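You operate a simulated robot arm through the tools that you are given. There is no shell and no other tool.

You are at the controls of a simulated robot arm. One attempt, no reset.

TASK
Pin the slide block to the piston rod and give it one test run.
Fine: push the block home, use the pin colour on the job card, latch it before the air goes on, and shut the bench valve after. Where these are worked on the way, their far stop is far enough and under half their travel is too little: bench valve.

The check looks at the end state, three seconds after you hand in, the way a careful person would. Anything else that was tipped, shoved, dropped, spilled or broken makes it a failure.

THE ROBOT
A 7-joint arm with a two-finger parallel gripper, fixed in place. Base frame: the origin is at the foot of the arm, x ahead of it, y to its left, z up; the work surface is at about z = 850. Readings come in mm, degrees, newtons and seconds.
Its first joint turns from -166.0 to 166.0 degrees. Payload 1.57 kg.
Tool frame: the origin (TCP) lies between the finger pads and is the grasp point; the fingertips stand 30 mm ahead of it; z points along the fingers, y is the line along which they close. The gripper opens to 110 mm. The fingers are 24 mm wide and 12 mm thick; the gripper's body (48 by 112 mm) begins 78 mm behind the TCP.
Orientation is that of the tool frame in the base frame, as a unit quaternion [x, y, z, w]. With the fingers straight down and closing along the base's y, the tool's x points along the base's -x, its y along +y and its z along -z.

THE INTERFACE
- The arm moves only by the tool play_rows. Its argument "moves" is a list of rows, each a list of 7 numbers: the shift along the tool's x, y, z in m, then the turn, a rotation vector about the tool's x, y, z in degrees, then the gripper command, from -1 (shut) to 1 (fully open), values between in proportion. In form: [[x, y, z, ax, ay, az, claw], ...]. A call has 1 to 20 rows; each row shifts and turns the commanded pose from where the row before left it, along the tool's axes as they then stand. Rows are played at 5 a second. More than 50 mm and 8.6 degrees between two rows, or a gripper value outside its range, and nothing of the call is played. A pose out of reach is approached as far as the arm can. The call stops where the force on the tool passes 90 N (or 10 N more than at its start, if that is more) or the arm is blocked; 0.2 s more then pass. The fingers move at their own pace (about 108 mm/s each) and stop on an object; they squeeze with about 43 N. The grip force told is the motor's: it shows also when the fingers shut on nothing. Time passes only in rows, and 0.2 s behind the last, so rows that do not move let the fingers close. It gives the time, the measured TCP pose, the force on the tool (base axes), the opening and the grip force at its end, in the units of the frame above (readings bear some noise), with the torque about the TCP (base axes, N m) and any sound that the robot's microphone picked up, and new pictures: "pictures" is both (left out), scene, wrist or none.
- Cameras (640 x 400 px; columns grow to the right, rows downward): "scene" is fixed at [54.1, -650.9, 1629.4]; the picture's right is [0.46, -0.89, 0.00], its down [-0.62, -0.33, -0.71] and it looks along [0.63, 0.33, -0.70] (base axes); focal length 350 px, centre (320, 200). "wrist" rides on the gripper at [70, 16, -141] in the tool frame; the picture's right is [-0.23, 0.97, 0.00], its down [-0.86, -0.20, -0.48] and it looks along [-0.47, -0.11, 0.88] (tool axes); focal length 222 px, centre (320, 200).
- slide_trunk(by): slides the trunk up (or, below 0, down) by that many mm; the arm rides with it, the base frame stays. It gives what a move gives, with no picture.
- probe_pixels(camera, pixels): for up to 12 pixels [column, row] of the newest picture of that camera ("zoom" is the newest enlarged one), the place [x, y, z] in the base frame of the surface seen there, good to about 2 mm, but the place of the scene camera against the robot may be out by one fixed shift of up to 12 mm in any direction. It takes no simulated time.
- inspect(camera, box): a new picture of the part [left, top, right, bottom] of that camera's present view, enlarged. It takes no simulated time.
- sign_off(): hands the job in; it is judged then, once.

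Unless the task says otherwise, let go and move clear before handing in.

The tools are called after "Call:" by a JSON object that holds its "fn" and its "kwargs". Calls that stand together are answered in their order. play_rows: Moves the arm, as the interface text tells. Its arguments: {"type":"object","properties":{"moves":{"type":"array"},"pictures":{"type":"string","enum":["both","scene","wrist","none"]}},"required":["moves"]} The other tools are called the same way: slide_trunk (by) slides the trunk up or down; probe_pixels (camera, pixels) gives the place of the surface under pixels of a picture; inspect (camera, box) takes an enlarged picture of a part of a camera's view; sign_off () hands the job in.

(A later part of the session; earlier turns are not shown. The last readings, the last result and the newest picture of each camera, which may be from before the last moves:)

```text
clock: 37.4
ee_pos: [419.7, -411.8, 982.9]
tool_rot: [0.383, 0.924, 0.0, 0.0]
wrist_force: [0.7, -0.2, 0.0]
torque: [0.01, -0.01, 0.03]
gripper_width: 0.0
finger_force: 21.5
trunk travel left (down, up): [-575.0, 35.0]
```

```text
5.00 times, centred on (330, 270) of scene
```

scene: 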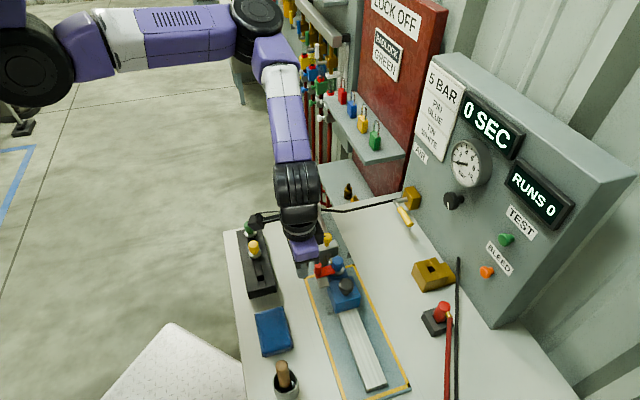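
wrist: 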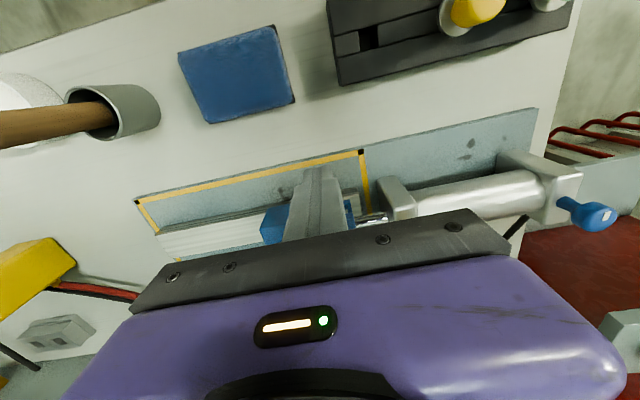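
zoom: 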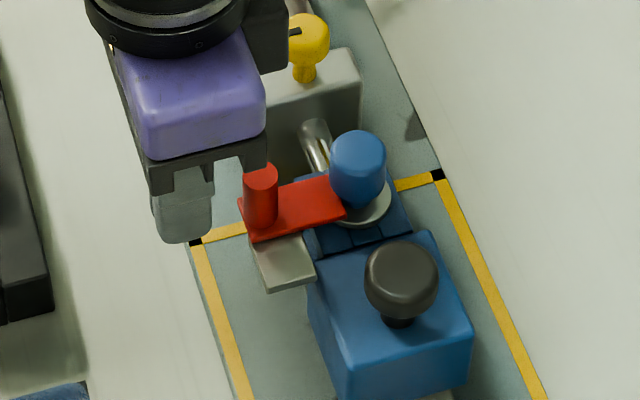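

Call:
{"fn": "play_rows", "kwargs": {"moves": [[-0.01, 0, 0, 0, 0, 0, -1], [-0.004, 0, 0, 0, 0, 0, -1], [-0.003, 0, 0, 0, 0, 0, -1], [-0.002, 0, 0, 0, 0, 0, -1], [0, 0, 0, 0, 0, 0, -1]], "pictures": "scene"}}

Call:
{"fn": "inspect", "kwargs": {"camera": "scene", "box": [290, 230, 370, 310]}}

```text
clock: 38.6
ee_pos: [431.7, -424.8, 981.5]
tool_rot: [0.382, 0.924, 0.0, -0.001]
wrist_force: [-3.7, 4.9, 1.7]
torque: [0.09, 0.02, 0.01]
gripper_width: 0.3
finger_force: 21.4
trunk travel left (down, up): [-575.0, 35.0]
```

scene: 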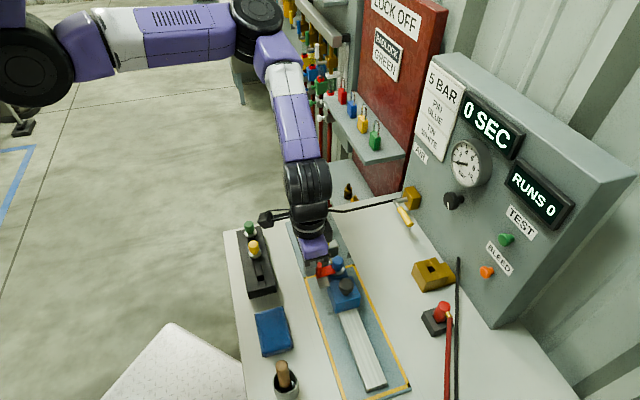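

```text
5.00 times, centred on (330, 270) of scene
```

zoom: 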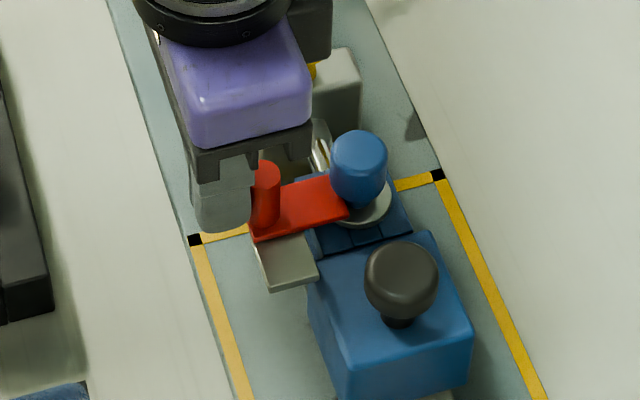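

Call:
{"fn": "play_rows", "kwargs": {"moves": [[-0.002, 0, 0, 0, 0, 0, -1], [0, 0, 0, 0, 0, 0, -1]], "pictures": "none"}}

Call:
{"fn": "play_rows", "kwargs": {"moves": [[-0.0015, 0, 0, 0, 0, 0, -1], [0, 0, 0, 0, 0, 0, -1]], "pictures": "scene"}}

Call:
{"fn": "inspect", "kwargs": {"camera": "scene", "box": [290, 230, 370, 310]}}

```text
clock: 39.2
ee_pos: [432.6, -426.0, 981.5]
tool_rot: [0.382, 0.924, 0.001, -0.001]
wrist_force: [-10.3, 12.9, 3.7]
torque: [0.25, 0.12, 0.04]
gripper_width: 0.1
finger_force: 21.1
trunk travel left (down, up): [-575.0, 35.0]
```

```text
clock: 39.8
ee_pos: [432.8, -425.3, 982.4]
tool_rot: [0.382, 0.924, 0.001, -0.002]
wrist_force: [-19.3, 20.1, 4.1]
torque: [0.34, 0.25, 0.05]
gripper_width: 0.1
finger_force: 21.5
trunk travel left (down, up): [-575.0, 35.0]
```

scene: 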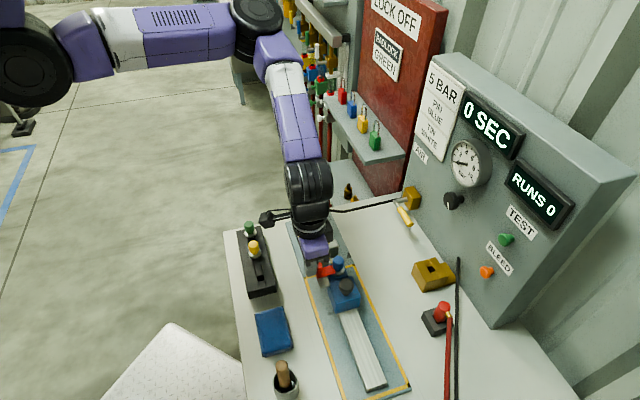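

```text
5.00 times, centred on (330, 270) of scene
```

zoom: 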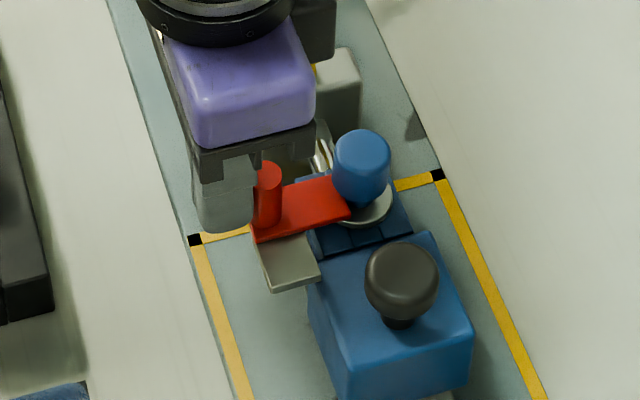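

Resistance of 28 N confirms the bar is tight against the pin's neck, so the latch is closed. I back off and rise, and probe the valve and panel controls from the scene camera.

Call:
{"fn": "play_rows", "kwargs": {"moves": [[0.005, 0, 0, 0, 0, 0, -1], [0.02, 0, 0, 0, 0, 0, -1], [0, 0, -0.04, 0, 0, 0, -1], [0, 0, -0.04, 0, 0, 0, -1], [0, 0, -0.04, 0, 0, 0, -1], [0, 0, 0, 0, 0, 0, -1]]}}

Call:
{"fn": "inspect", "kwargs": {"camera": "scene", "box": [380, 170, 440, 240]}}

Call:
{"fn": "probe_pixels", "kwargs": {"camera": "zoom", "pixels": [[350, 160], [300, 150], [265, 165], [300, 215], [340, 300], [355, 340], [400, 100], [330, 110], [280, 190], [400, 200], [370, 80], [315, 250]]}}

Call:
{"fn": "inspect", "kwargs": {"camera": "scene", "box": [290, 230, 370, 310]}}

```text
clock: 41.2
ee_pos: [419.3, -410.6, 1102.5]
tool_rot: [0.382, 0.924, 0.0, 0.0]
wrist_force: [0.7, -0.4, -0.4]
torque: [-0.01, -0.05, -0.01]
gripper_width: 0.0
finger_force: 21.6
trunk travel left (down, up): [-575.0, 35.0]
```

scene: 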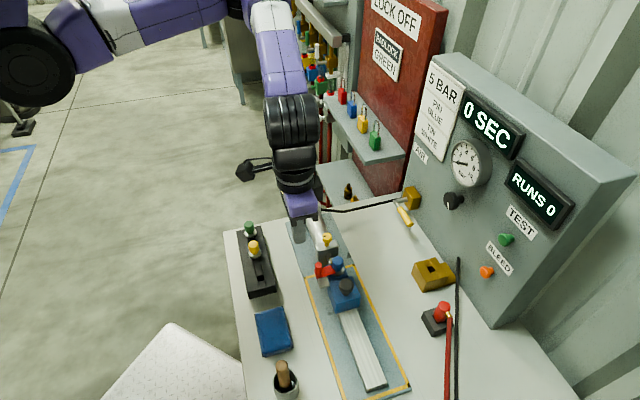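
wrist: 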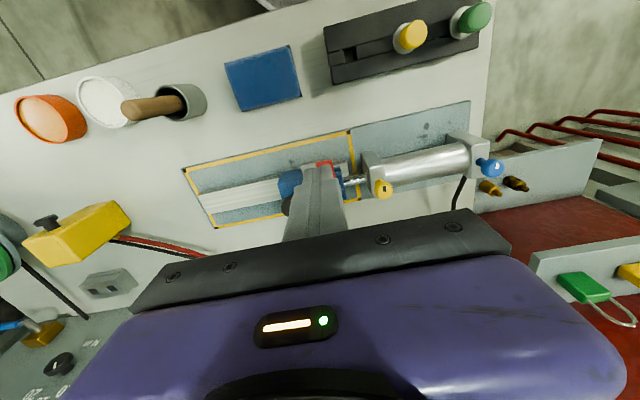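

```text
5.71 times, centred on (410, 205) of scene
```

zoom: 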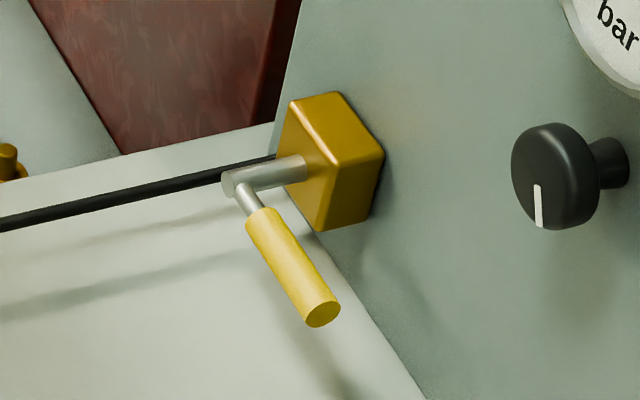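

```text
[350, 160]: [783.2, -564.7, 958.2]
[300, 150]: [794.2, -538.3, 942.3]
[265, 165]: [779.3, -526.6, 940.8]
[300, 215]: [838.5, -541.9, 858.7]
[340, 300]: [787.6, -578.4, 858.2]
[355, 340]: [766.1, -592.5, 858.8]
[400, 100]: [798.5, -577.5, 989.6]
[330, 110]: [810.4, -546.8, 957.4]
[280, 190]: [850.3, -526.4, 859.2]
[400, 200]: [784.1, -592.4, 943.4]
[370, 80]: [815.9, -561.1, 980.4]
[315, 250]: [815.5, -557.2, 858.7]
```

```text
5.00 times, centred on (330, 270) of scene
```

zoom: 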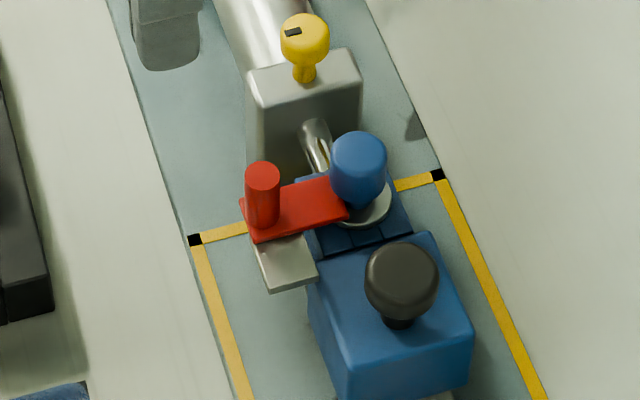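

Call:
{"fn": "inspect", "kwargs": {"camera": "scene", "box": [380, 170, 440, 240]}}

Call:
{"fn": "probe_pixels", "kwargs": {"camera": "zoom", "pixels": [[230, 182], [265, 178], [295, 170], [247, 200], [265, 225], [290, 265], [315, 300], [322, 315], [340, 180], [330, 220], [320, 105], [375, 155]]}}

Call:
{"fn": "inspect", "kwargs": {"camera": "scene", "box": [430, 130, 560, 300]}}

```text
5.71 times, centred on (410, 205) of scene
```

zoom: 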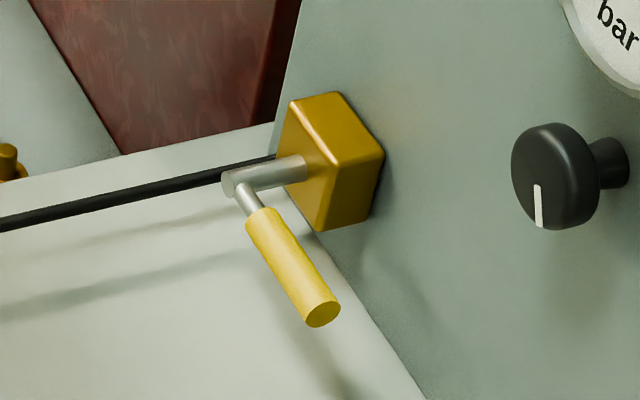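

```text
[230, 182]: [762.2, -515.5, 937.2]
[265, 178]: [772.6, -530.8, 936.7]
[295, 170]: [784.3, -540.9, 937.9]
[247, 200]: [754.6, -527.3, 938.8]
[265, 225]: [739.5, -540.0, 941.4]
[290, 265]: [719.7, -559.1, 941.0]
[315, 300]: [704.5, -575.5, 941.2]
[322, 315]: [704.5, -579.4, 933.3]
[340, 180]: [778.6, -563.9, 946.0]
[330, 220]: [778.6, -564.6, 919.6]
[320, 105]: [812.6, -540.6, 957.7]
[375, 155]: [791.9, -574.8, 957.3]
```

```text
2.35 times, centred on (495, 215) of scene
```

zoom: 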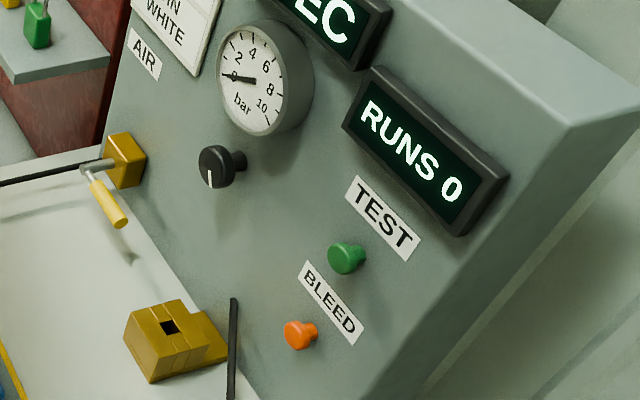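

The valve's handle points along -u at (700..750,-574..-526), about z 925, pivoting on a spindle along v at s≈172; the bench is too close below it, so it must swing upward to open. I move toward the valve and tilt the tool 55° so the closed fingers point at the panel and downward.

Call:
{"fn": "play_rows", "kwargs": {"moves": [[-0.0426, 0.0188, 0, 0, 0, 0, -1], [-0.0426, 0.0188, 0, 0, 0, 0, -1], [-0.0426, 0.0188, 0, 0, 0, 0, -1], [-0.0426, 0.0188, 0, 0, 0, 0, -1], [-0.0426, 0.0188, 0, 0, 0, 0, -1], [0, 0, 0, 0, -7.857, 0, -1], [0, 0, 0, 0, -7.857, 0, -1], [0, 0, 0, 0, -7.857, 0, -1], [0, 0, 0, 0, -7.857, 0, -1], [0, 0, 0, 0, -7.857, 0, -1], [0, 0, 0, 0, -7.857, 0, -1], [0, 0, 0, 0, -7.857, 0, -1], [0, 0, 0, 0, 0, 0, -1]]}}

```text
clock: 44.0
ee_pos: [635.8, -494.6, 1103.0]
tool_rot: [0.34, 0.819, -0.178, 0.428]
wrist_force: [-0.2, -1.0, -0.1]
torque: [0.01, -0.01, -0.01]
gripper_width: 0.0
finger_force: 21.9
trunk travel left (down, up): [-575.0, 35.0]
```

scene: 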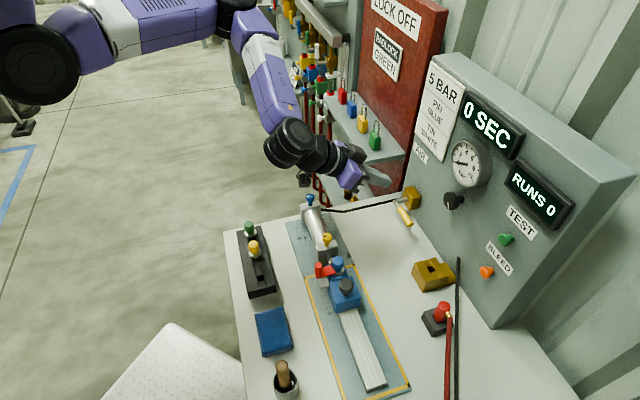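
wrist: 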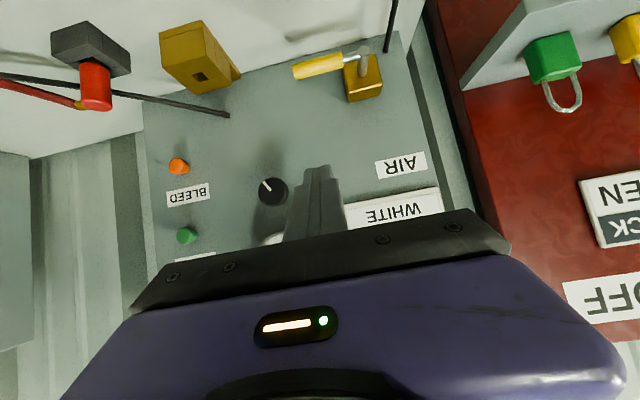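

The wrist camera now sees the panel upside-down: valve handle at (318,66), TEST button at (186,236), BLEED at (178,166). I probe them for exact positions.

Call:
{"fn": "probe_pixels", "kwargs": {"camera": "wrist", "pixels": [[296, 71], [318, 66], [340, 61], [364, 54], [365, 68], [365, 80], [186, 236], [178, 166], [270, 188], [300, 130], [400, 165], [340, 110]]}}

Call:
{"fn": "inspect", "kwargs": {"camera": "wrist", "box": [270, 20, 410, 120]}}

Call:
{"fn": "inspect", "kwargs": {"camera": "wrist", "box": [140, 130, 300, 260]}}

```text
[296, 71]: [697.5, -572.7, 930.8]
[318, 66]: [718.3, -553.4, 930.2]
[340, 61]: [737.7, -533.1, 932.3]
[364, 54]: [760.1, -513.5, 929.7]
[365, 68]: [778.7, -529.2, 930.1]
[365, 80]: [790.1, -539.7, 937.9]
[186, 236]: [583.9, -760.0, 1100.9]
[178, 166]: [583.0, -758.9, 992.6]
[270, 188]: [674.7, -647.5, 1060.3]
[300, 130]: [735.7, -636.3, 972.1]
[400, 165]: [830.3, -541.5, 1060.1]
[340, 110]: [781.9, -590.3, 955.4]
```

```text
4.00 times, centred on (340, 70) of wrist
```

zoom: 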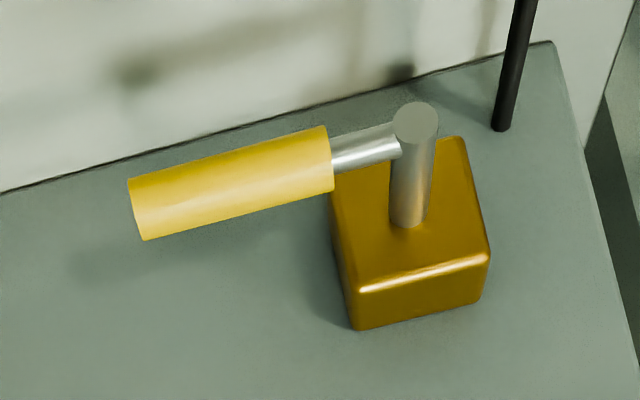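

```text
3.08 times, centred on (220, 195) of wrist
```

zoom: 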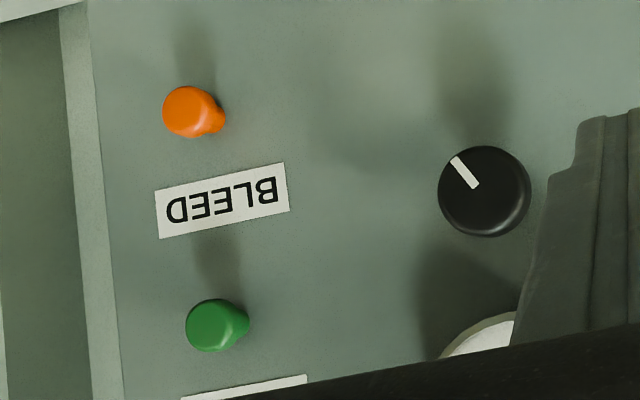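

Handle axis: t≈-904, z≈926, grip from s=88 to 145, spindle at s≈173, z≈929; the TEST face is at (584,-760,1101). I probe the hose before coming in under the handle.

Call:
{"fn": "probe_pixels", "kwargs": {"camera": "scene", "pixels": [[330, 210], [345, 210], [360, 207], [375, 205], [390, 202], [398, 199]]}}

Call:
{"fn": "play_rows", "kwargs": {"moves": [[0.02, 0.008, 0.0287, 0, 0, 0, -1], [0.0287, 0, 0.0201, 0, 0, 0, -1], [0.0287, 0, 0.0201, 0, 0, 0, -1], [0, 0, 0, 0, 0, 0, -1]]}}

```text
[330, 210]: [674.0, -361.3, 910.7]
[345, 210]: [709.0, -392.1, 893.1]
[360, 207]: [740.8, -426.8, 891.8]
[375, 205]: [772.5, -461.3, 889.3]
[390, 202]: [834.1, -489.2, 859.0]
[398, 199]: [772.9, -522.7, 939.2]
```

```text
clock: 45.0
ee_pos: [642.4, -505.1, 1004.7]
tool_rot: [0.339, 0.822, -0.172, 0.425]
wrist_force: [-0.9, 1.3, -0.6]
torque: [0.05, 0.0, 0.04]
gripper_width: 0.0
finger_force: 20.9
out of reach, approached as far as the arm can: row 3
trunk travel left (down, up): [-575.0, 35.0]
```

scene: 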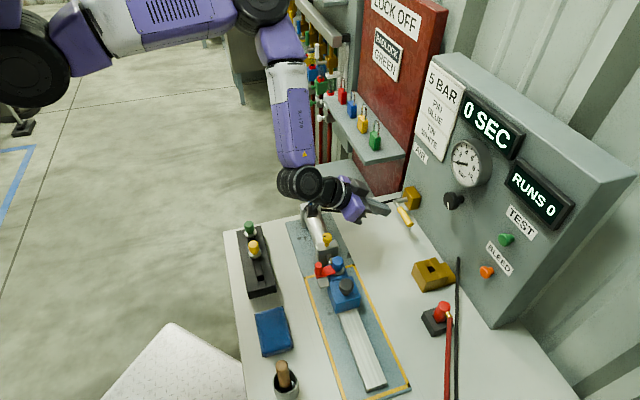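
wrist: 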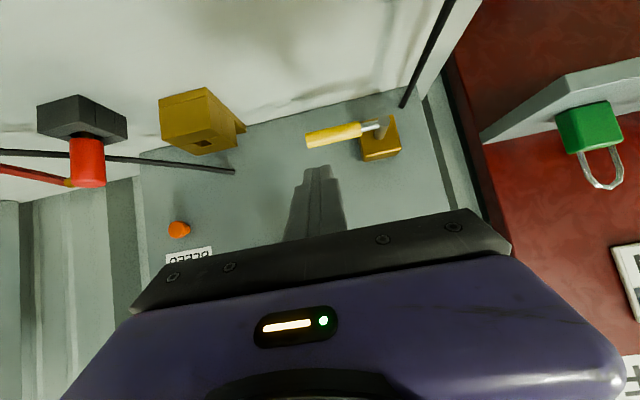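

The arm reports a reach limit in row 3 (wrist geometry), so lowering with the trunk is the better way. I check the height of the arm links over the cylinder first.

Call:
{"fn": "probe_pixels", "kwargs": {"camera": "scene", "pixels": [[290, 190], [305, 190], [325, 190], [345, 195], [352, 215], [370, 205], [318, 205], [300, 165], [310, 203], [326, 240], [295, 130], [318, 225]]}}

Call:
{"fn": "inspect", "kwargs": {"camera": "scene", "box": [260, 140, 420, 260]}}

```text
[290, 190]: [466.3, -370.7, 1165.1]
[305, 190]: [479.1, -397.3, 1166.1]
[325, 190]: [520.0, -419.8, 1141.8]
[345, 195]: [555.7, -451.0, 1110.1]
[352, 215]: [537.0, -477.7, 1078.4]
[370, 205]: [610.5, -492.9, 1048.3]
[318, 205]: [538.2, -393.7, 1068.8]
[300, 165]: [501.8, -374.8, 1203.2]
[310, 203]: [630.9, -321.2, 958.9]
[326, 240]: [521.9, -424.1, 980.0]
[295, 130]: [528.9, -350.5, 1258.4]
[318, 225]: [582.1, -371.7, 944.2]
```

```text
3.33 times, centred on (340, 200) of scene
```

zoom: 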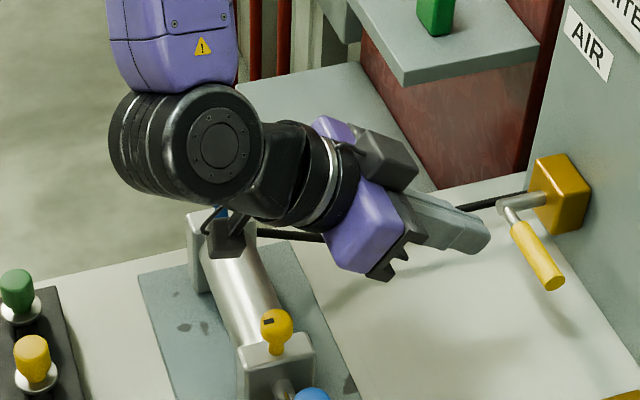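

The camera housing would come down on the cylinder if I lowered here, so I'll first go up and out toward the panel, to the -u side of the handle tip, and only then lower with the trunk.

Call:
{"fn": "play_rows", "kwargs": {"moves": [[-0.0328, 0, -0.023, 0, 0, 0, -1], [0, -0.04, 0, 0, 0, 0, -1], [-0.0221, 0, 0.0315, 0, 0, 0, -1], [-0.0221, 0, 0.0315, 0, 0, 0, -1], [0, 0, 0, 0, 0, 0, -1]]}}

```text
clock: 46.2
ee_pos: [670.6, -585.4, 1046.3]
tool_rot: [0.339, 0.82, -0.177, 0.427]
wrist_force: [-0.6, -0.7, 0.9]
torque: [0.0, -0.06, -0.03]
gripper_width: 0.1
finger_force: 21.5
trunk travel left (down, up): [-575.0, 35.0]
```

scene: 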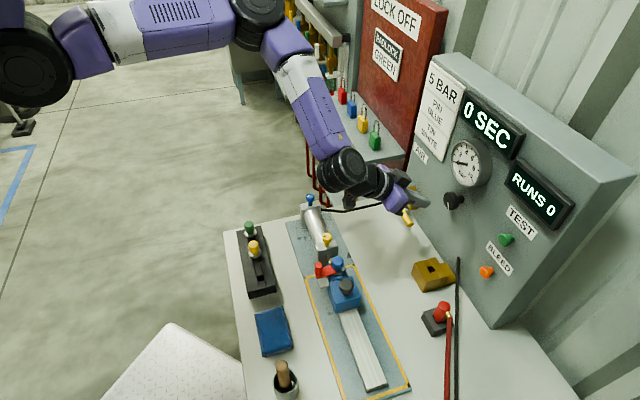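
wrist: 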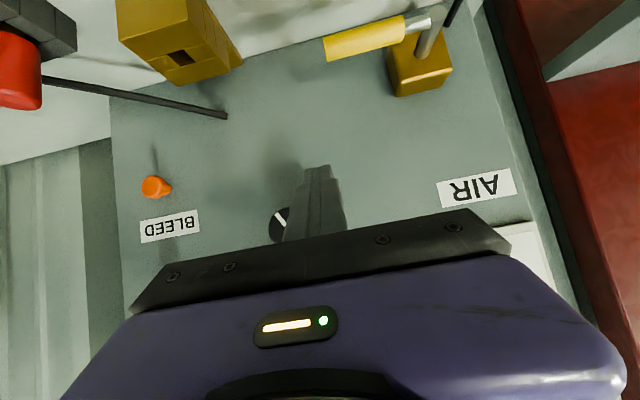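

Now at s=60, t=-888, z=1046, as wanted. I check the height of the links above the fixture before lowering the trunk.

Call:
{"fn": "probe_pixels", "kwargs": {"camera": "scene", "pixels": [[335, 170], [342, 182], [350, 188], [357, 195], [378, 185], [362, 200], [325, 160], [320, 120], [395, 205], [380, 203], [345, 160], [300, 60]]}}

Call:
{"fn": "inspect", "kwargs": {"camera": "scene", "box": [290, 120, 450, 260]}}

```text
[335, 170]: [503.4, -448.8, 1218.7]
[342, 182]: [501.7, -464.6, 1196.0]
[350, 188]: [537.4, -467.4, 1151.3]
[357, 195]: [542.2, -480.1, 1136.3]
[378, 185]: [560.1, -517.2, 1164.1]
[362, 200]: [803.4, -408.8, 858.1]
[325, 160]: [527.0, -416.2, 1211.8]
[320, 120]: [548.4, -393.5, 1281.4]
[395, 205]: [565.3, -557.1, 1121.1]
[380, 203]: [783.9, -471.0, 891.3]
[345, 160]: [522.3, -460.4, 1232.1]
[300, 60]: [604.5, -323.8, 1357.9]
```

```text
2.86 times, centred on (370, 190) of scene
```

zoom: 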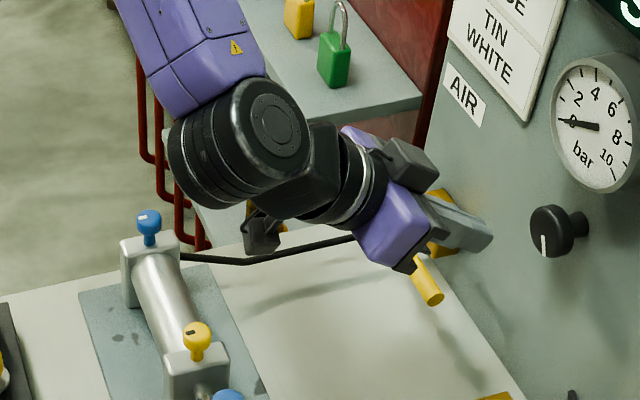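

Call:
{"fn": "slide_trunk", "kwargs": {"by": -100}}

Call:
{"fn": "play_rows", "kwargs": {"moves": [[0, 0, 0, 0, 0, 0, -1]]}}

Call:
{"fn": "inspect", "kwargs": {"camera": "scene", "box": [290, 150, 450, 290]}}

```text
clock: 47.5
ee_pos: [670.8, -586.8, 945.1]
tool_rot: [0.339, 0.819, -0.177, 0.427]
wrist_force: [0.0, -0.4, 0.2]
torque: [-0.03, -0.02, 0.03]
gripper_width: 0.0
finger_force: 21.3
trunk travel left (down, up): [-475.0, 135.0]
```

```text
clock: 47.9
ee_pos: [670.6, -586.0, 945.6]
tool_rot: [0.339, 0.82, -0.176, 0.426]
wrist_force: [0.4, 0.0, 0.7]
torque: [0.0, -0.04, -0.01]
gripper_width: 0.0
finger_force: 21.2
trunk travel left (down, up): [-475.0, 135.0]
```

scene: 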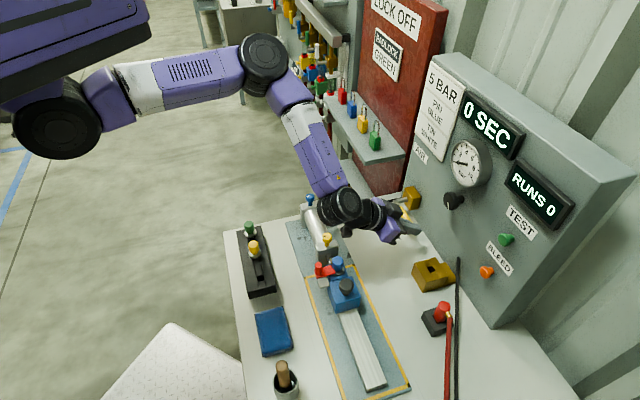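
wrist: 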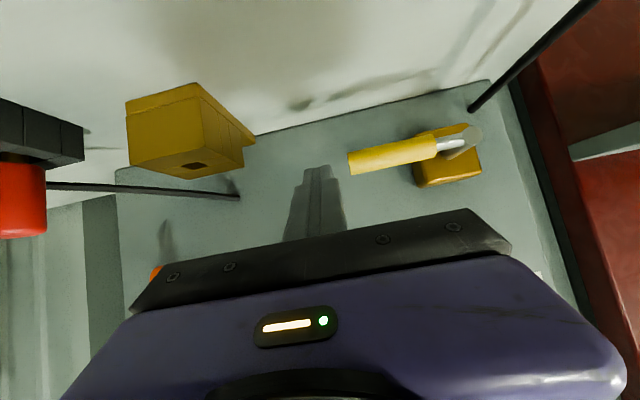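

```text
2.86 times, centred on (370, 220) of scene
```

zoom: 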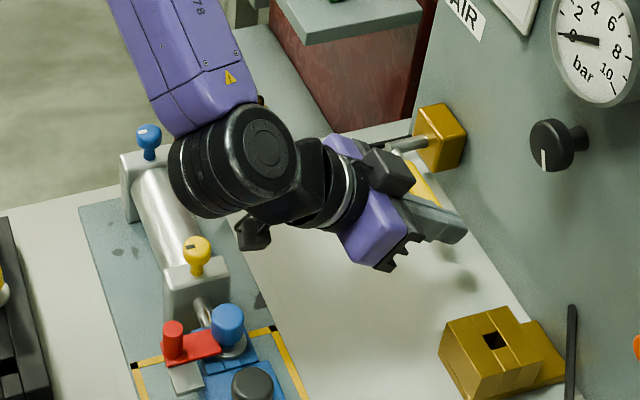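

Call:
{"fn": "probe_pixels", "kwargs": {"camera": "zoom", "pixels": [[205, 205], [185, 200], [230, 205], [250, 235], [260, 245], [275, 215], [320, 225], [375, 260], [385, 265], [430, 235], [455, 238], [195, 245]]}}

```text
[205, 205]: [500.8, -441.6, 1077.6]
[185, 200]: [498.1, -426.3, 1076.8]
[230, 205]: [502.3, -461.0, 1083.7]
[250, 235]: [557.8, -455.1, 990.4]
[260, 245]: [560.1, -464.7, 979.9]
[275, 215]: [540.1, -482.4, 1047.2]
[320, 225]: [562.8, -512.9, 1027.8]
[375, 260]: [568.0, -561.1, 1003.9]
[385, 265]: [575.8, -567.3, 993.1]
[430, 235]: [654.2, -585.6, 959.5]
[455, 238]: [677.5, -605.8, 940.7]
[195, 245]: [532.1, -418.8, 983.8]
```

Clear: the lowest link surface is at about 1050 and the camera is outside the cylinder's edge. I lower the remaining 44 mm.

Call:
{"fn": "slide_trunk", "kwargs": {"by": -44}}

Call:
{"fn": "play_rows", "kwargs": {"moves": [[0, 0, 0, 0, 0, 0, -1]]}}

Call:
{"fn": "inspect", "kwargs": {"camera": "wrist", "box": [260, 120, 500, 250]}}

Call:
{"fn": "inspect", "kwargs": {"camera": "scene", "box": [330, 170, 450, 270]}}

```text
clock: 48.8
ee_pos: [670.8, -585.9, 901.3]
tool_rot: [0.339, 0.82, -0.177, 0.426]
wrist_force: [-0.8, 0.4, -0.5]
torque: [0.0, -0.01, 0.0]
gripper_width: 0.0
finger_force: 21.7
trunk travel left (down, up): [-431.0, 179.0]
```

```text
clock: 49.2
ee_pos: [669.8, -586.0, 900.7]
tool_rot: [0.34, 0.819, -0.177, 0.427]
wrist_force: [0.2, 0.2, 0.8]
torque: [0.03, 0.01, -0.02]
gripper_width: 0.0
finger_force: 21.0
trunk travel left (down, up): [-431.0, 179.0]
```

scene: 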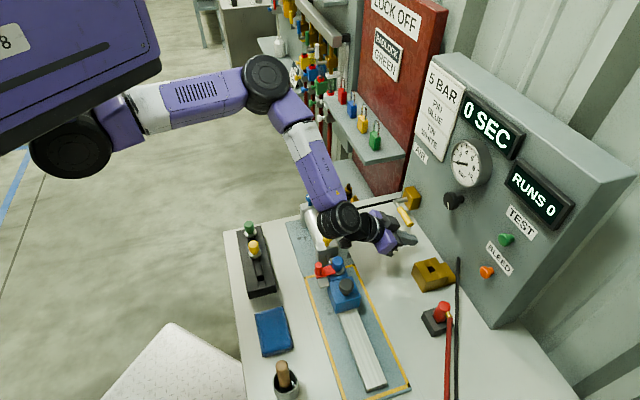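
wrist: 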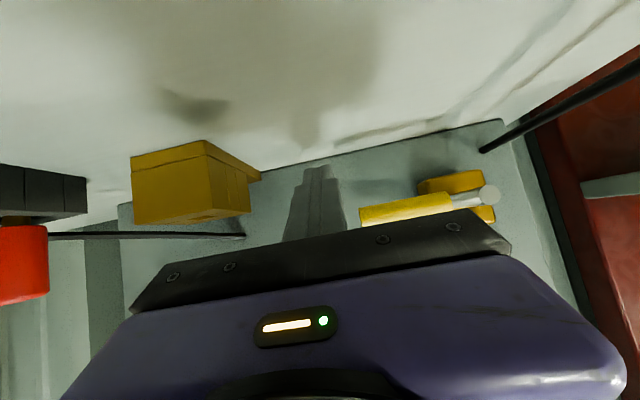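

```text
2.67 times, centred on (380, 185) of wrist
```

zoom: 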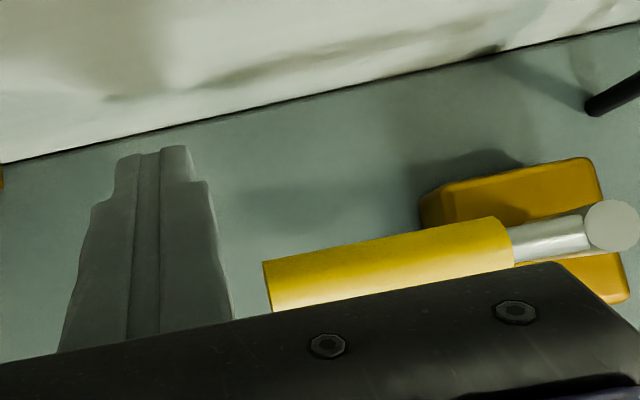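

```text
4.00 times, centred on (390, 220) of scene
```

zoom: 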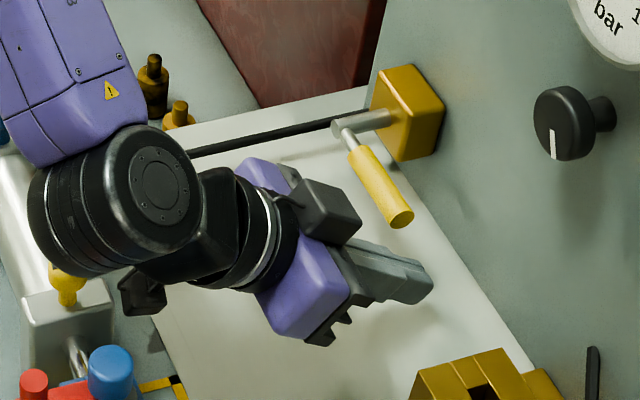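

The finger sits below and to the -u side of the handle tip. I slide +u 48 mm to get beneath the handle.

Call:
{"fn": "play_rows", "kwargs": {"moves": [[0, 0.016, 0, 0, 0, 0, -1], [0, 0.016, 0, 0, 0, 0, -1], [0, 0.016, 0, 0, 0, 0, -1], [0, 0, 0, 0, 0, 0, -1]]}}

Call:
{"fn": "inspect", "kwargs": {"camera": "scene", "box": [340, 170, 460, 270]}}

```text
clock: 50.2
ee_pos: [705.6, -553.5, 900.4]
tool_rot: [0.34, 0.819, -0.177, 0.427]
wrist_force: [-0.2, 0.3, 0.7]
torque: [0.0, -0.01, 0.02]
gripper_width: 0.2
finger_force: 20.9
trunk travel left (down, up): [-431.0, 179.0]
```

scene: 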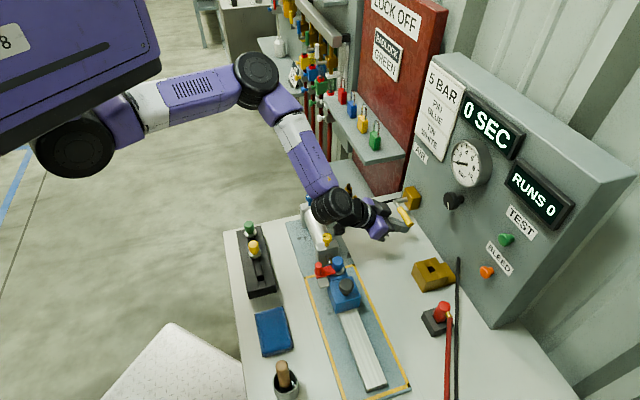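
wrist: 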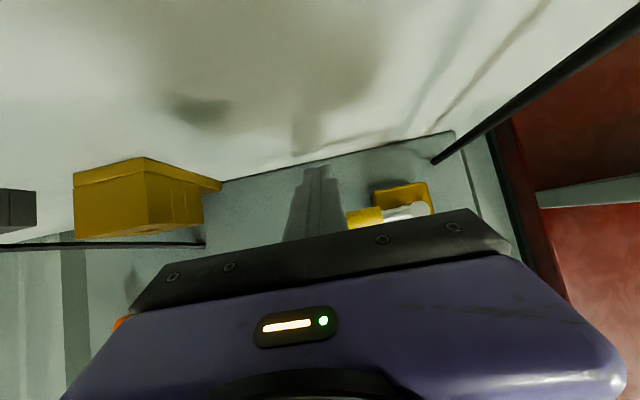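

```text
4.00 times, centred on (400, 220) of scene
```

zoom: 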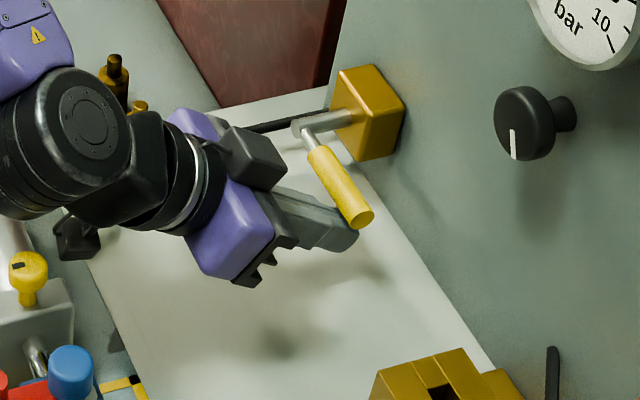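

The finger is under the handle with no contact. I start lifting along the arc about the spindle, watching the force.

Call:
{"fn": "play_rows", "kwargs": {"moves": [[-0.00983, 0, -0.00689, 0, 0, 0, -1], [-0.0068, -0.00205, -0.00476, 0, 0, 0, -1], [-0.0068, -0.00205, -0.00476, 0, 0, 0, -1], [0, 0, 0, 0, 0, 0, -1]]}}

Call:
{"fn": "inspect", "kwargs": {"camera": "scene", "box": [340, 170, 460, 270]}}

```text
clock: 51.2
ee_pos: [701.9, -555.6, 929.6]
tool_rot: [0.339, 0.82, -0.176, 0.426]
wrist_force: [-0.1, 1.6, -1.3]
torque: [-0.01, 0.05, 0.03]
gripper_width: 0.0
finger_force: 21.4
trunk travel left (down, up): [-431.0, 179.0]
```

scene: 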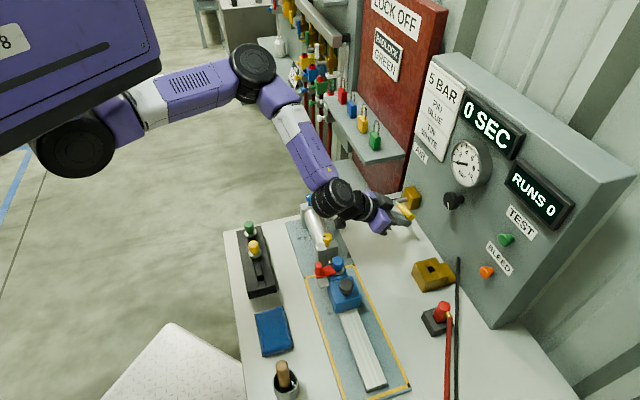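
wrist: 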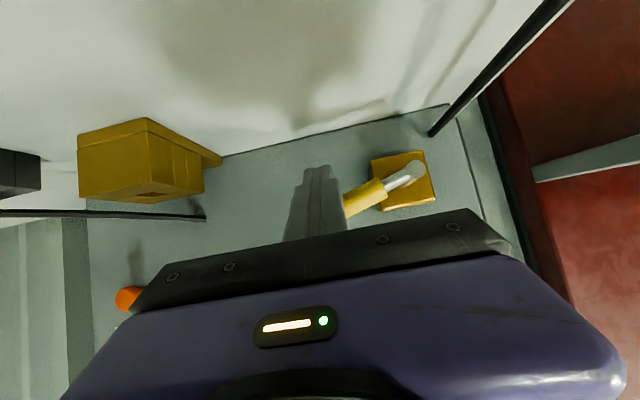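

```text
4.00 times, centred on (400, 220) of scene
```

zoom: 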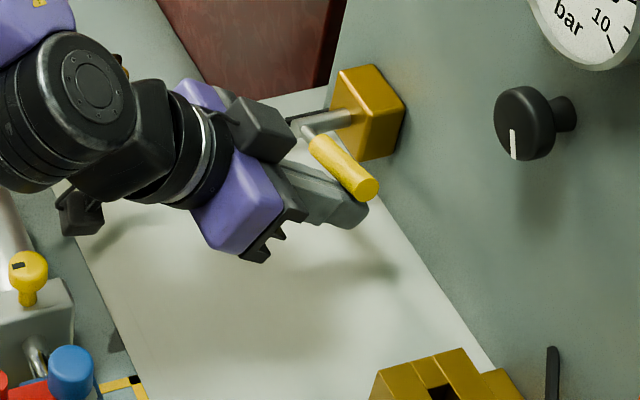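

The handle is rotating upward with almost no force. I continue along the arc.

Call:
{"fn": "play_rows", "kwargs": {"moves": [[-0.014, -0.0005, -0.0098, 0, 0, 0, -1], [-0.0145, 0.0045, -0.01016, 0, 0, 0, -1], [-0.0136, 0.0101, -0.00953, 0, 0, 0, -1], [0, 0, 0, 0, 0, 0, -1]]}}

Call:
{"fn": "inspect", "kwargs": {"camera": "scene", "box": [340, 130, 500, 260]}}

```text
clock: 52.2
ee_pos: [709.6, -543.9, 981.6]
tool_rot: [0.339, 0.82, -0.176, 0.426]
wrist_force: [0.2, 0.2, 0.2]
torque: [0.0, -0.03, 0.02]
gripper_width: 0.0
finger_force: 21.1
trunk travel left (down, up): [-431.0, 179.0]
```

scene: 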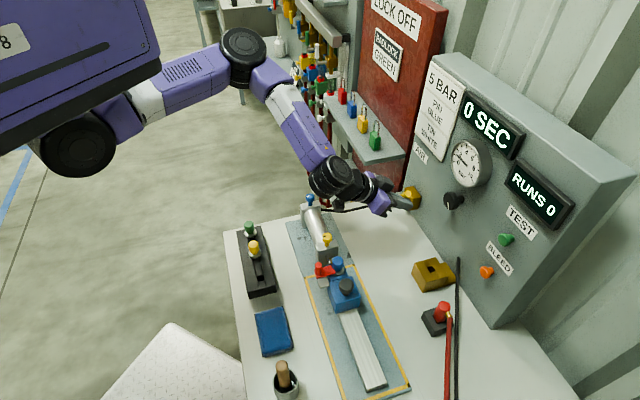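
wrist: 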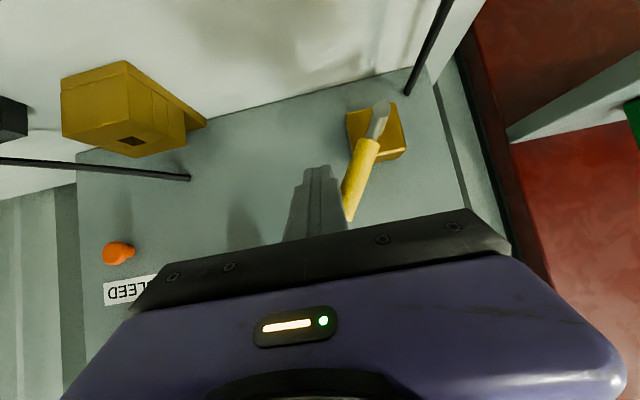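

```text
3.08 times, centred on (420, 195) of scene
```

zoom: 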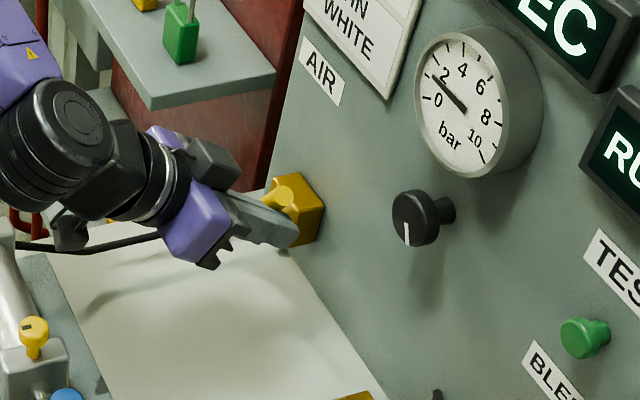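

The gauge needle is rising (about 1.5 bar), so up is open. I finish the swing to the far stop.

Call:
{"fn": "play_rows", "kwargs": {"moves": [[-0.01106, 0.0153, -0.00775, 0, 0, 0, -1], [-0.00696, 0.0194, -0.00488, 0, 0, 0, -1], [0, 0, 0, 0, 0, 0, -1]]}}

Call:
{"fn": "inspect", "kwargs": {"camera": "scene", "box": [340, 130, 500, 260]}}

```text
clock: 53.0
ee_pos: [735.4, -519.3, 1004.4]
tool_rot: [0.34, 0.819, -0.177, 0.426]
wrist_force: [0.7, 0.2, 0.6]
torque: [0.03, -0.01, -0.05]
gripper_width: 0.0
finger_force: 21.3
trunk travel left (down, up): [-431.0, 179.0]
```

scene: 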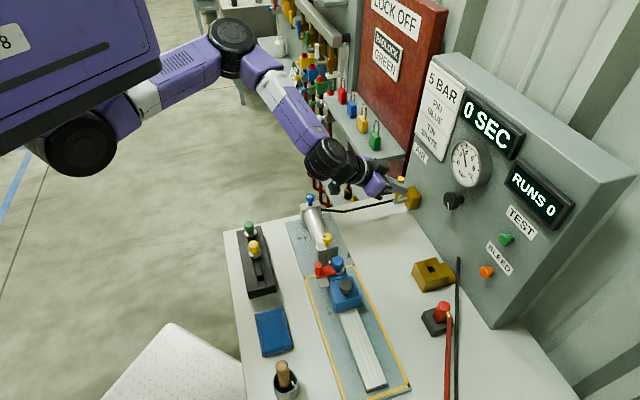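
wrist: 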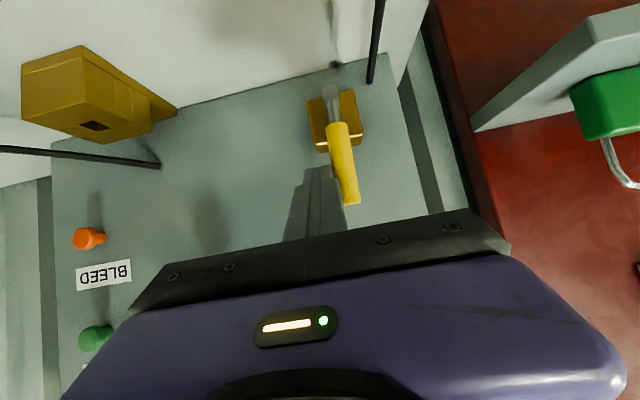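

```text
3.08 times, centred on (420, 195) of scene
```

zoom: 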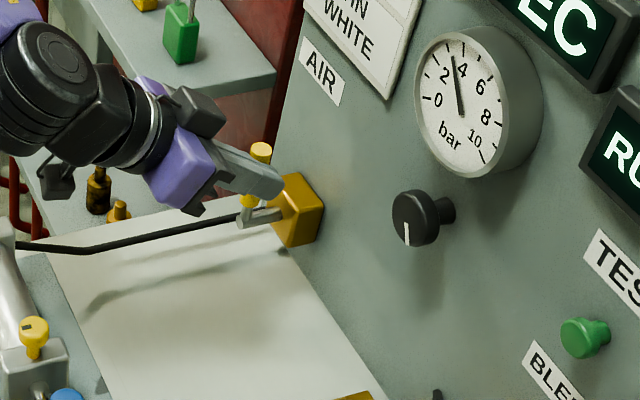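

The gauge is at about 3.5 bar and the handle is nearly vertical. I keep pushing +u gently until the stop.

Call:
{"fn": "play_rows", "kwargs": {"moves": [[0, 0.006, 0, 0, 0, 0, -1], [0, 0.006, 0, 0, 0, 0, -1], [0, 0.004, 0, 0, 0, 0, -1], [0, 0, 0, 0, 0, 0, -1]]}}

Call:
{"fn": "inspect", "kwargs": {"camera": "scene", "box": [340, 130, 500, 260]}}

```text
clock: 54.0
ee_pos: [738.6, -516.7, 1005.3]
tool_rot: [0.346, 0.817, -0.184, 0.423]
wrist_force: [-27.5, -35.8, 0.2]
torque: [-0.63, 0.51, -0.83]
gripper_width: 0.3
finger_force: 20.9
trunk travel left (down, up): [-431.0, 179.0]
```

scene: 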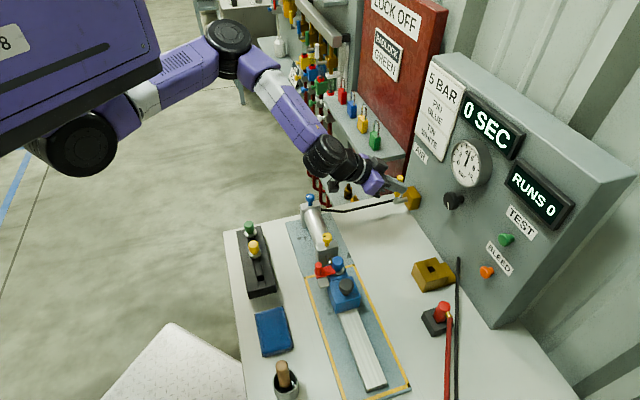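
wrist: 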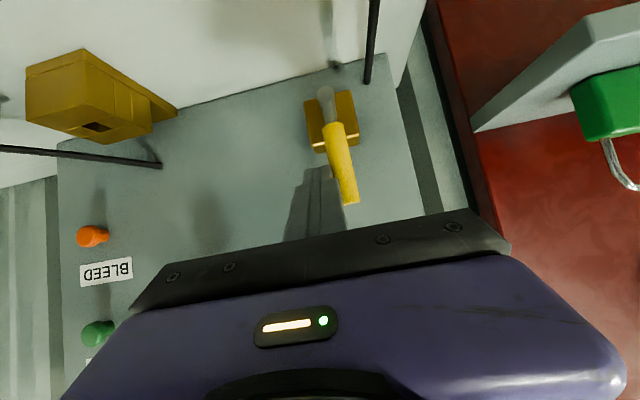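

```text
3.08 times, centred on (420, 195) of scene
```

zoom: 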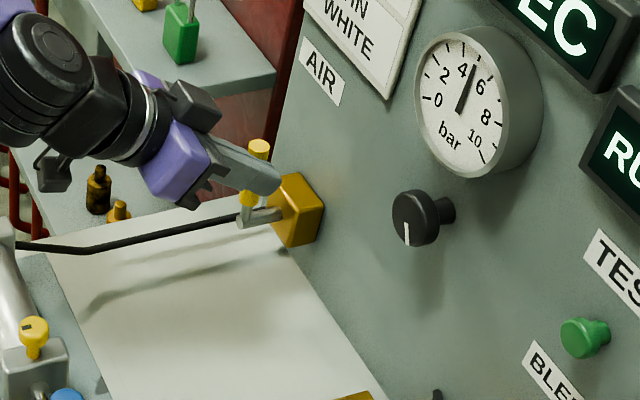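

The handle hit its far stop (45 N) and the gauge reads about 5 bar, matching the card. I back off, clear the handle, and move across toward the TEST button.

Call:
{"fn": "play_rows", "kwargs": {"moves": [[0, -0.012, 0, 0, 0, 0, -1], [0, -0.02, 0, 0, 0, 0, -1], [0.0172, 0, -0.0246, 0, 0, 0, -1], [0.0172, 0, -0.0246, 0, 0, 0, -1], [-0.0328, 0, -0.023, 0, 0, 0, -1], [-0.0328, 0, -0.023, 0, 0, 0, -1], [0, 0, 0, 0, 0, 0, -1]]}}

Call:
{"fn": "inspect", "kwargs": {"camera": "scene", "box": [380, 60, 600, 290]}}

```text
clock: 55.6
ee_pos: [681.2, -488.6, 1084.1]
tool_rot: [0.339, 0.819, -0.177, 0.427]
wrist_force: [-0.9, 0.2, 0.0]
torque: [-0.01, 0.01, 0.01]
gripper_width: 0.1
finger_force: 21.1
trunk travel left (down, up): [-431.0, 179.0]
```

scene: 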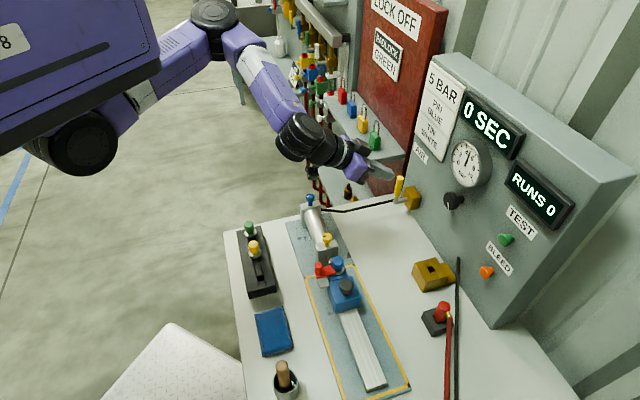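
wrist: 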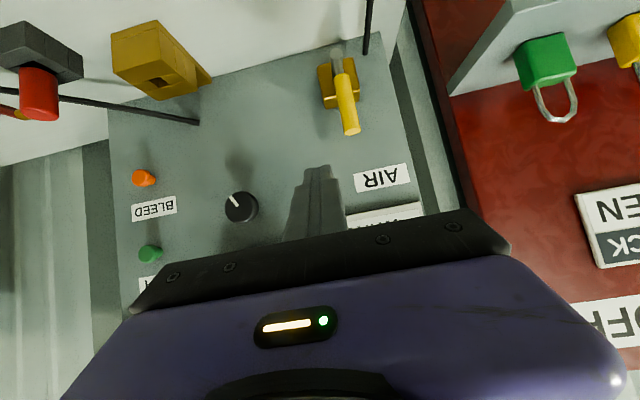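

```text
1.74 times, centred on (490, 175) of scene
```

zoom: 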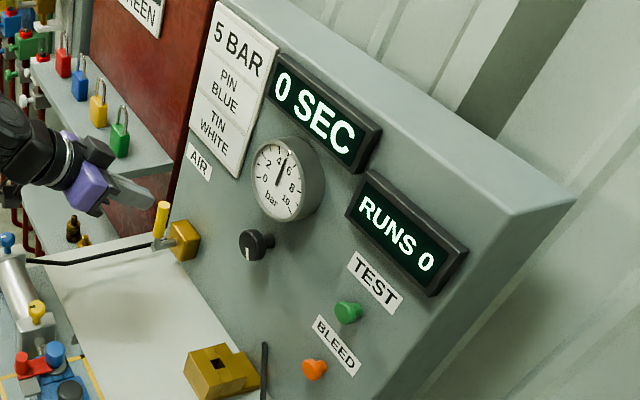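

The gauge holds near 5 bar with the handle upright. I move along -u to line up with TEST and level the tool so it points straight at the panel.

Call:
{"fn": "play_rows", "kwargs": {"moves": [[-0.0139, -0.0435, -0.0098, 0, 0, 0, -1], [0, -0.0435, 0, 0, 0, 0, -1], [0, -0.0435, 0, 0, 0, 0, -1], [0, -0.0435, 0, 0, 0, 0, -1], [0, -0.0435, 0, 0, 0, 0, -1], [0, -0.0435, 0, 0, 0, 0, -1], [0, 0, 0, 0, -7, 0, -1], [0, 0, 0, 0, -7, 0, -1], [0, 0, 0, 0, -7, 0, -1], [0, 0, 0, 0, -7, 0, -1], [0, 0, 0, 0, -7, 0, -1], [0, 0, 0, 0, 0, 0, -1]]}}

Call:
{"fn": "inspect", "kwargs": {"camera": "scene", "box": [400, 130, 560, 290]}}

```text
clock: 58.2
ee_pos: [497.6, -675.2, 1100.8]
tool_rot: [0.27, 0.653, -0.271, 0.654]
wrist_force: [-0.4, 0.1, -0.1]
torque: [-0.03, -0.02, -0.01]
gripper_width: 0.0
finger_force: 21.8
trunk travel left (down, up): [-431.0, 179.0]
```

scene: 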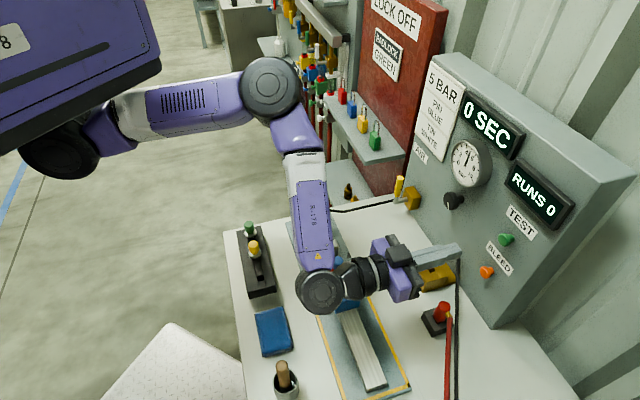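
wrist: 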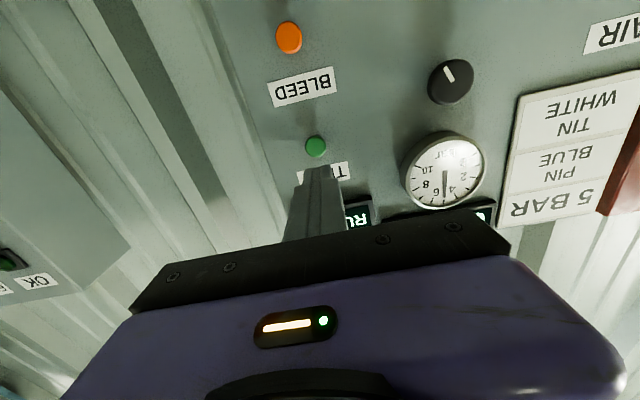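

```text
2.50 times, centred on (480, 210) of scene
```

zoom: 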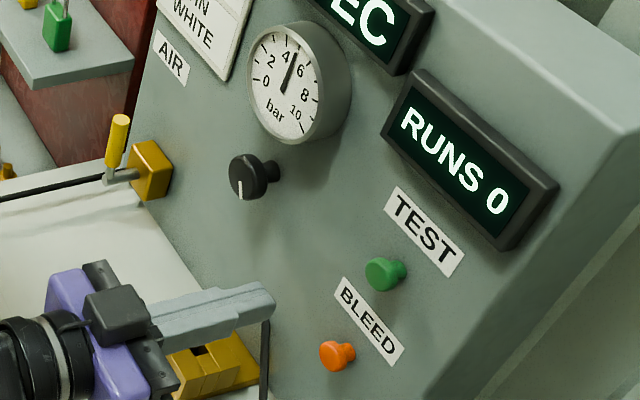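

Call:
{"fn": "probe_pixels", "kwargs": {"camera": "wrist", "pixels": [[316, 146], [308, 146], [324, 146], [316, 138], [316, 153], [289, 37], [260, 130], [448, 80], [442, 160], [320, 180]]}}

Call:
{"fn": "inspect", "kwargs": {"camera": "wrist", "box": [260, 110, 380, 210]}}

Call:
{"fn": "inspect", "kwargs": {"camera": "wrist", "box": [390, 40, 500, 220]}}

```text
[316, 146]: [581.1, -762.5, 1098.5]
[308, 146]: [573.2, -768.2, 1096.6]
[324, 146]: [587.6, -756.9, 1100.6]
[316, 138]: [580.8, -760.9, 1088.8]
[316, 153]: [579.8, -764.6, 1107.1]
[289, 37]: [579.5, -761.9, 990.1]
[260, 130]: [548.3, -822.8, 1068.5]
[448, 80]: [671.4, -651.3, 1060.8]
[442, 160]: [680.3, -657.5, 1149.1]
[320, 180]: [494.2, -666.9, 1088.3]
```

```text
4.00 times, centred on (320, 160) of wrist
```

zoom: 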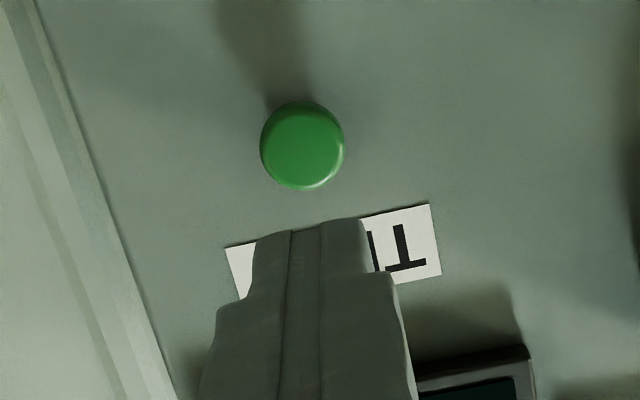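

```text
2.22 times, centred on (445, 130) of wrist
```

zoom: 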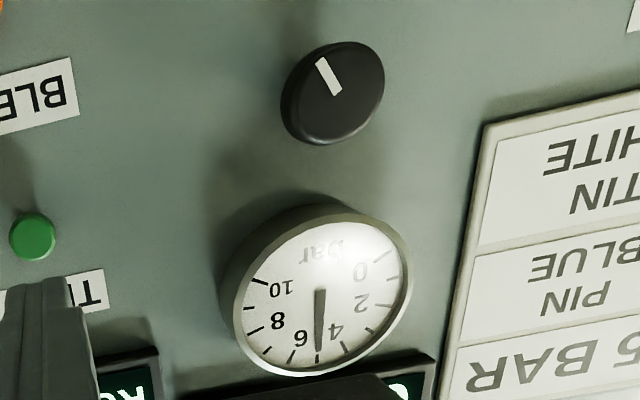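

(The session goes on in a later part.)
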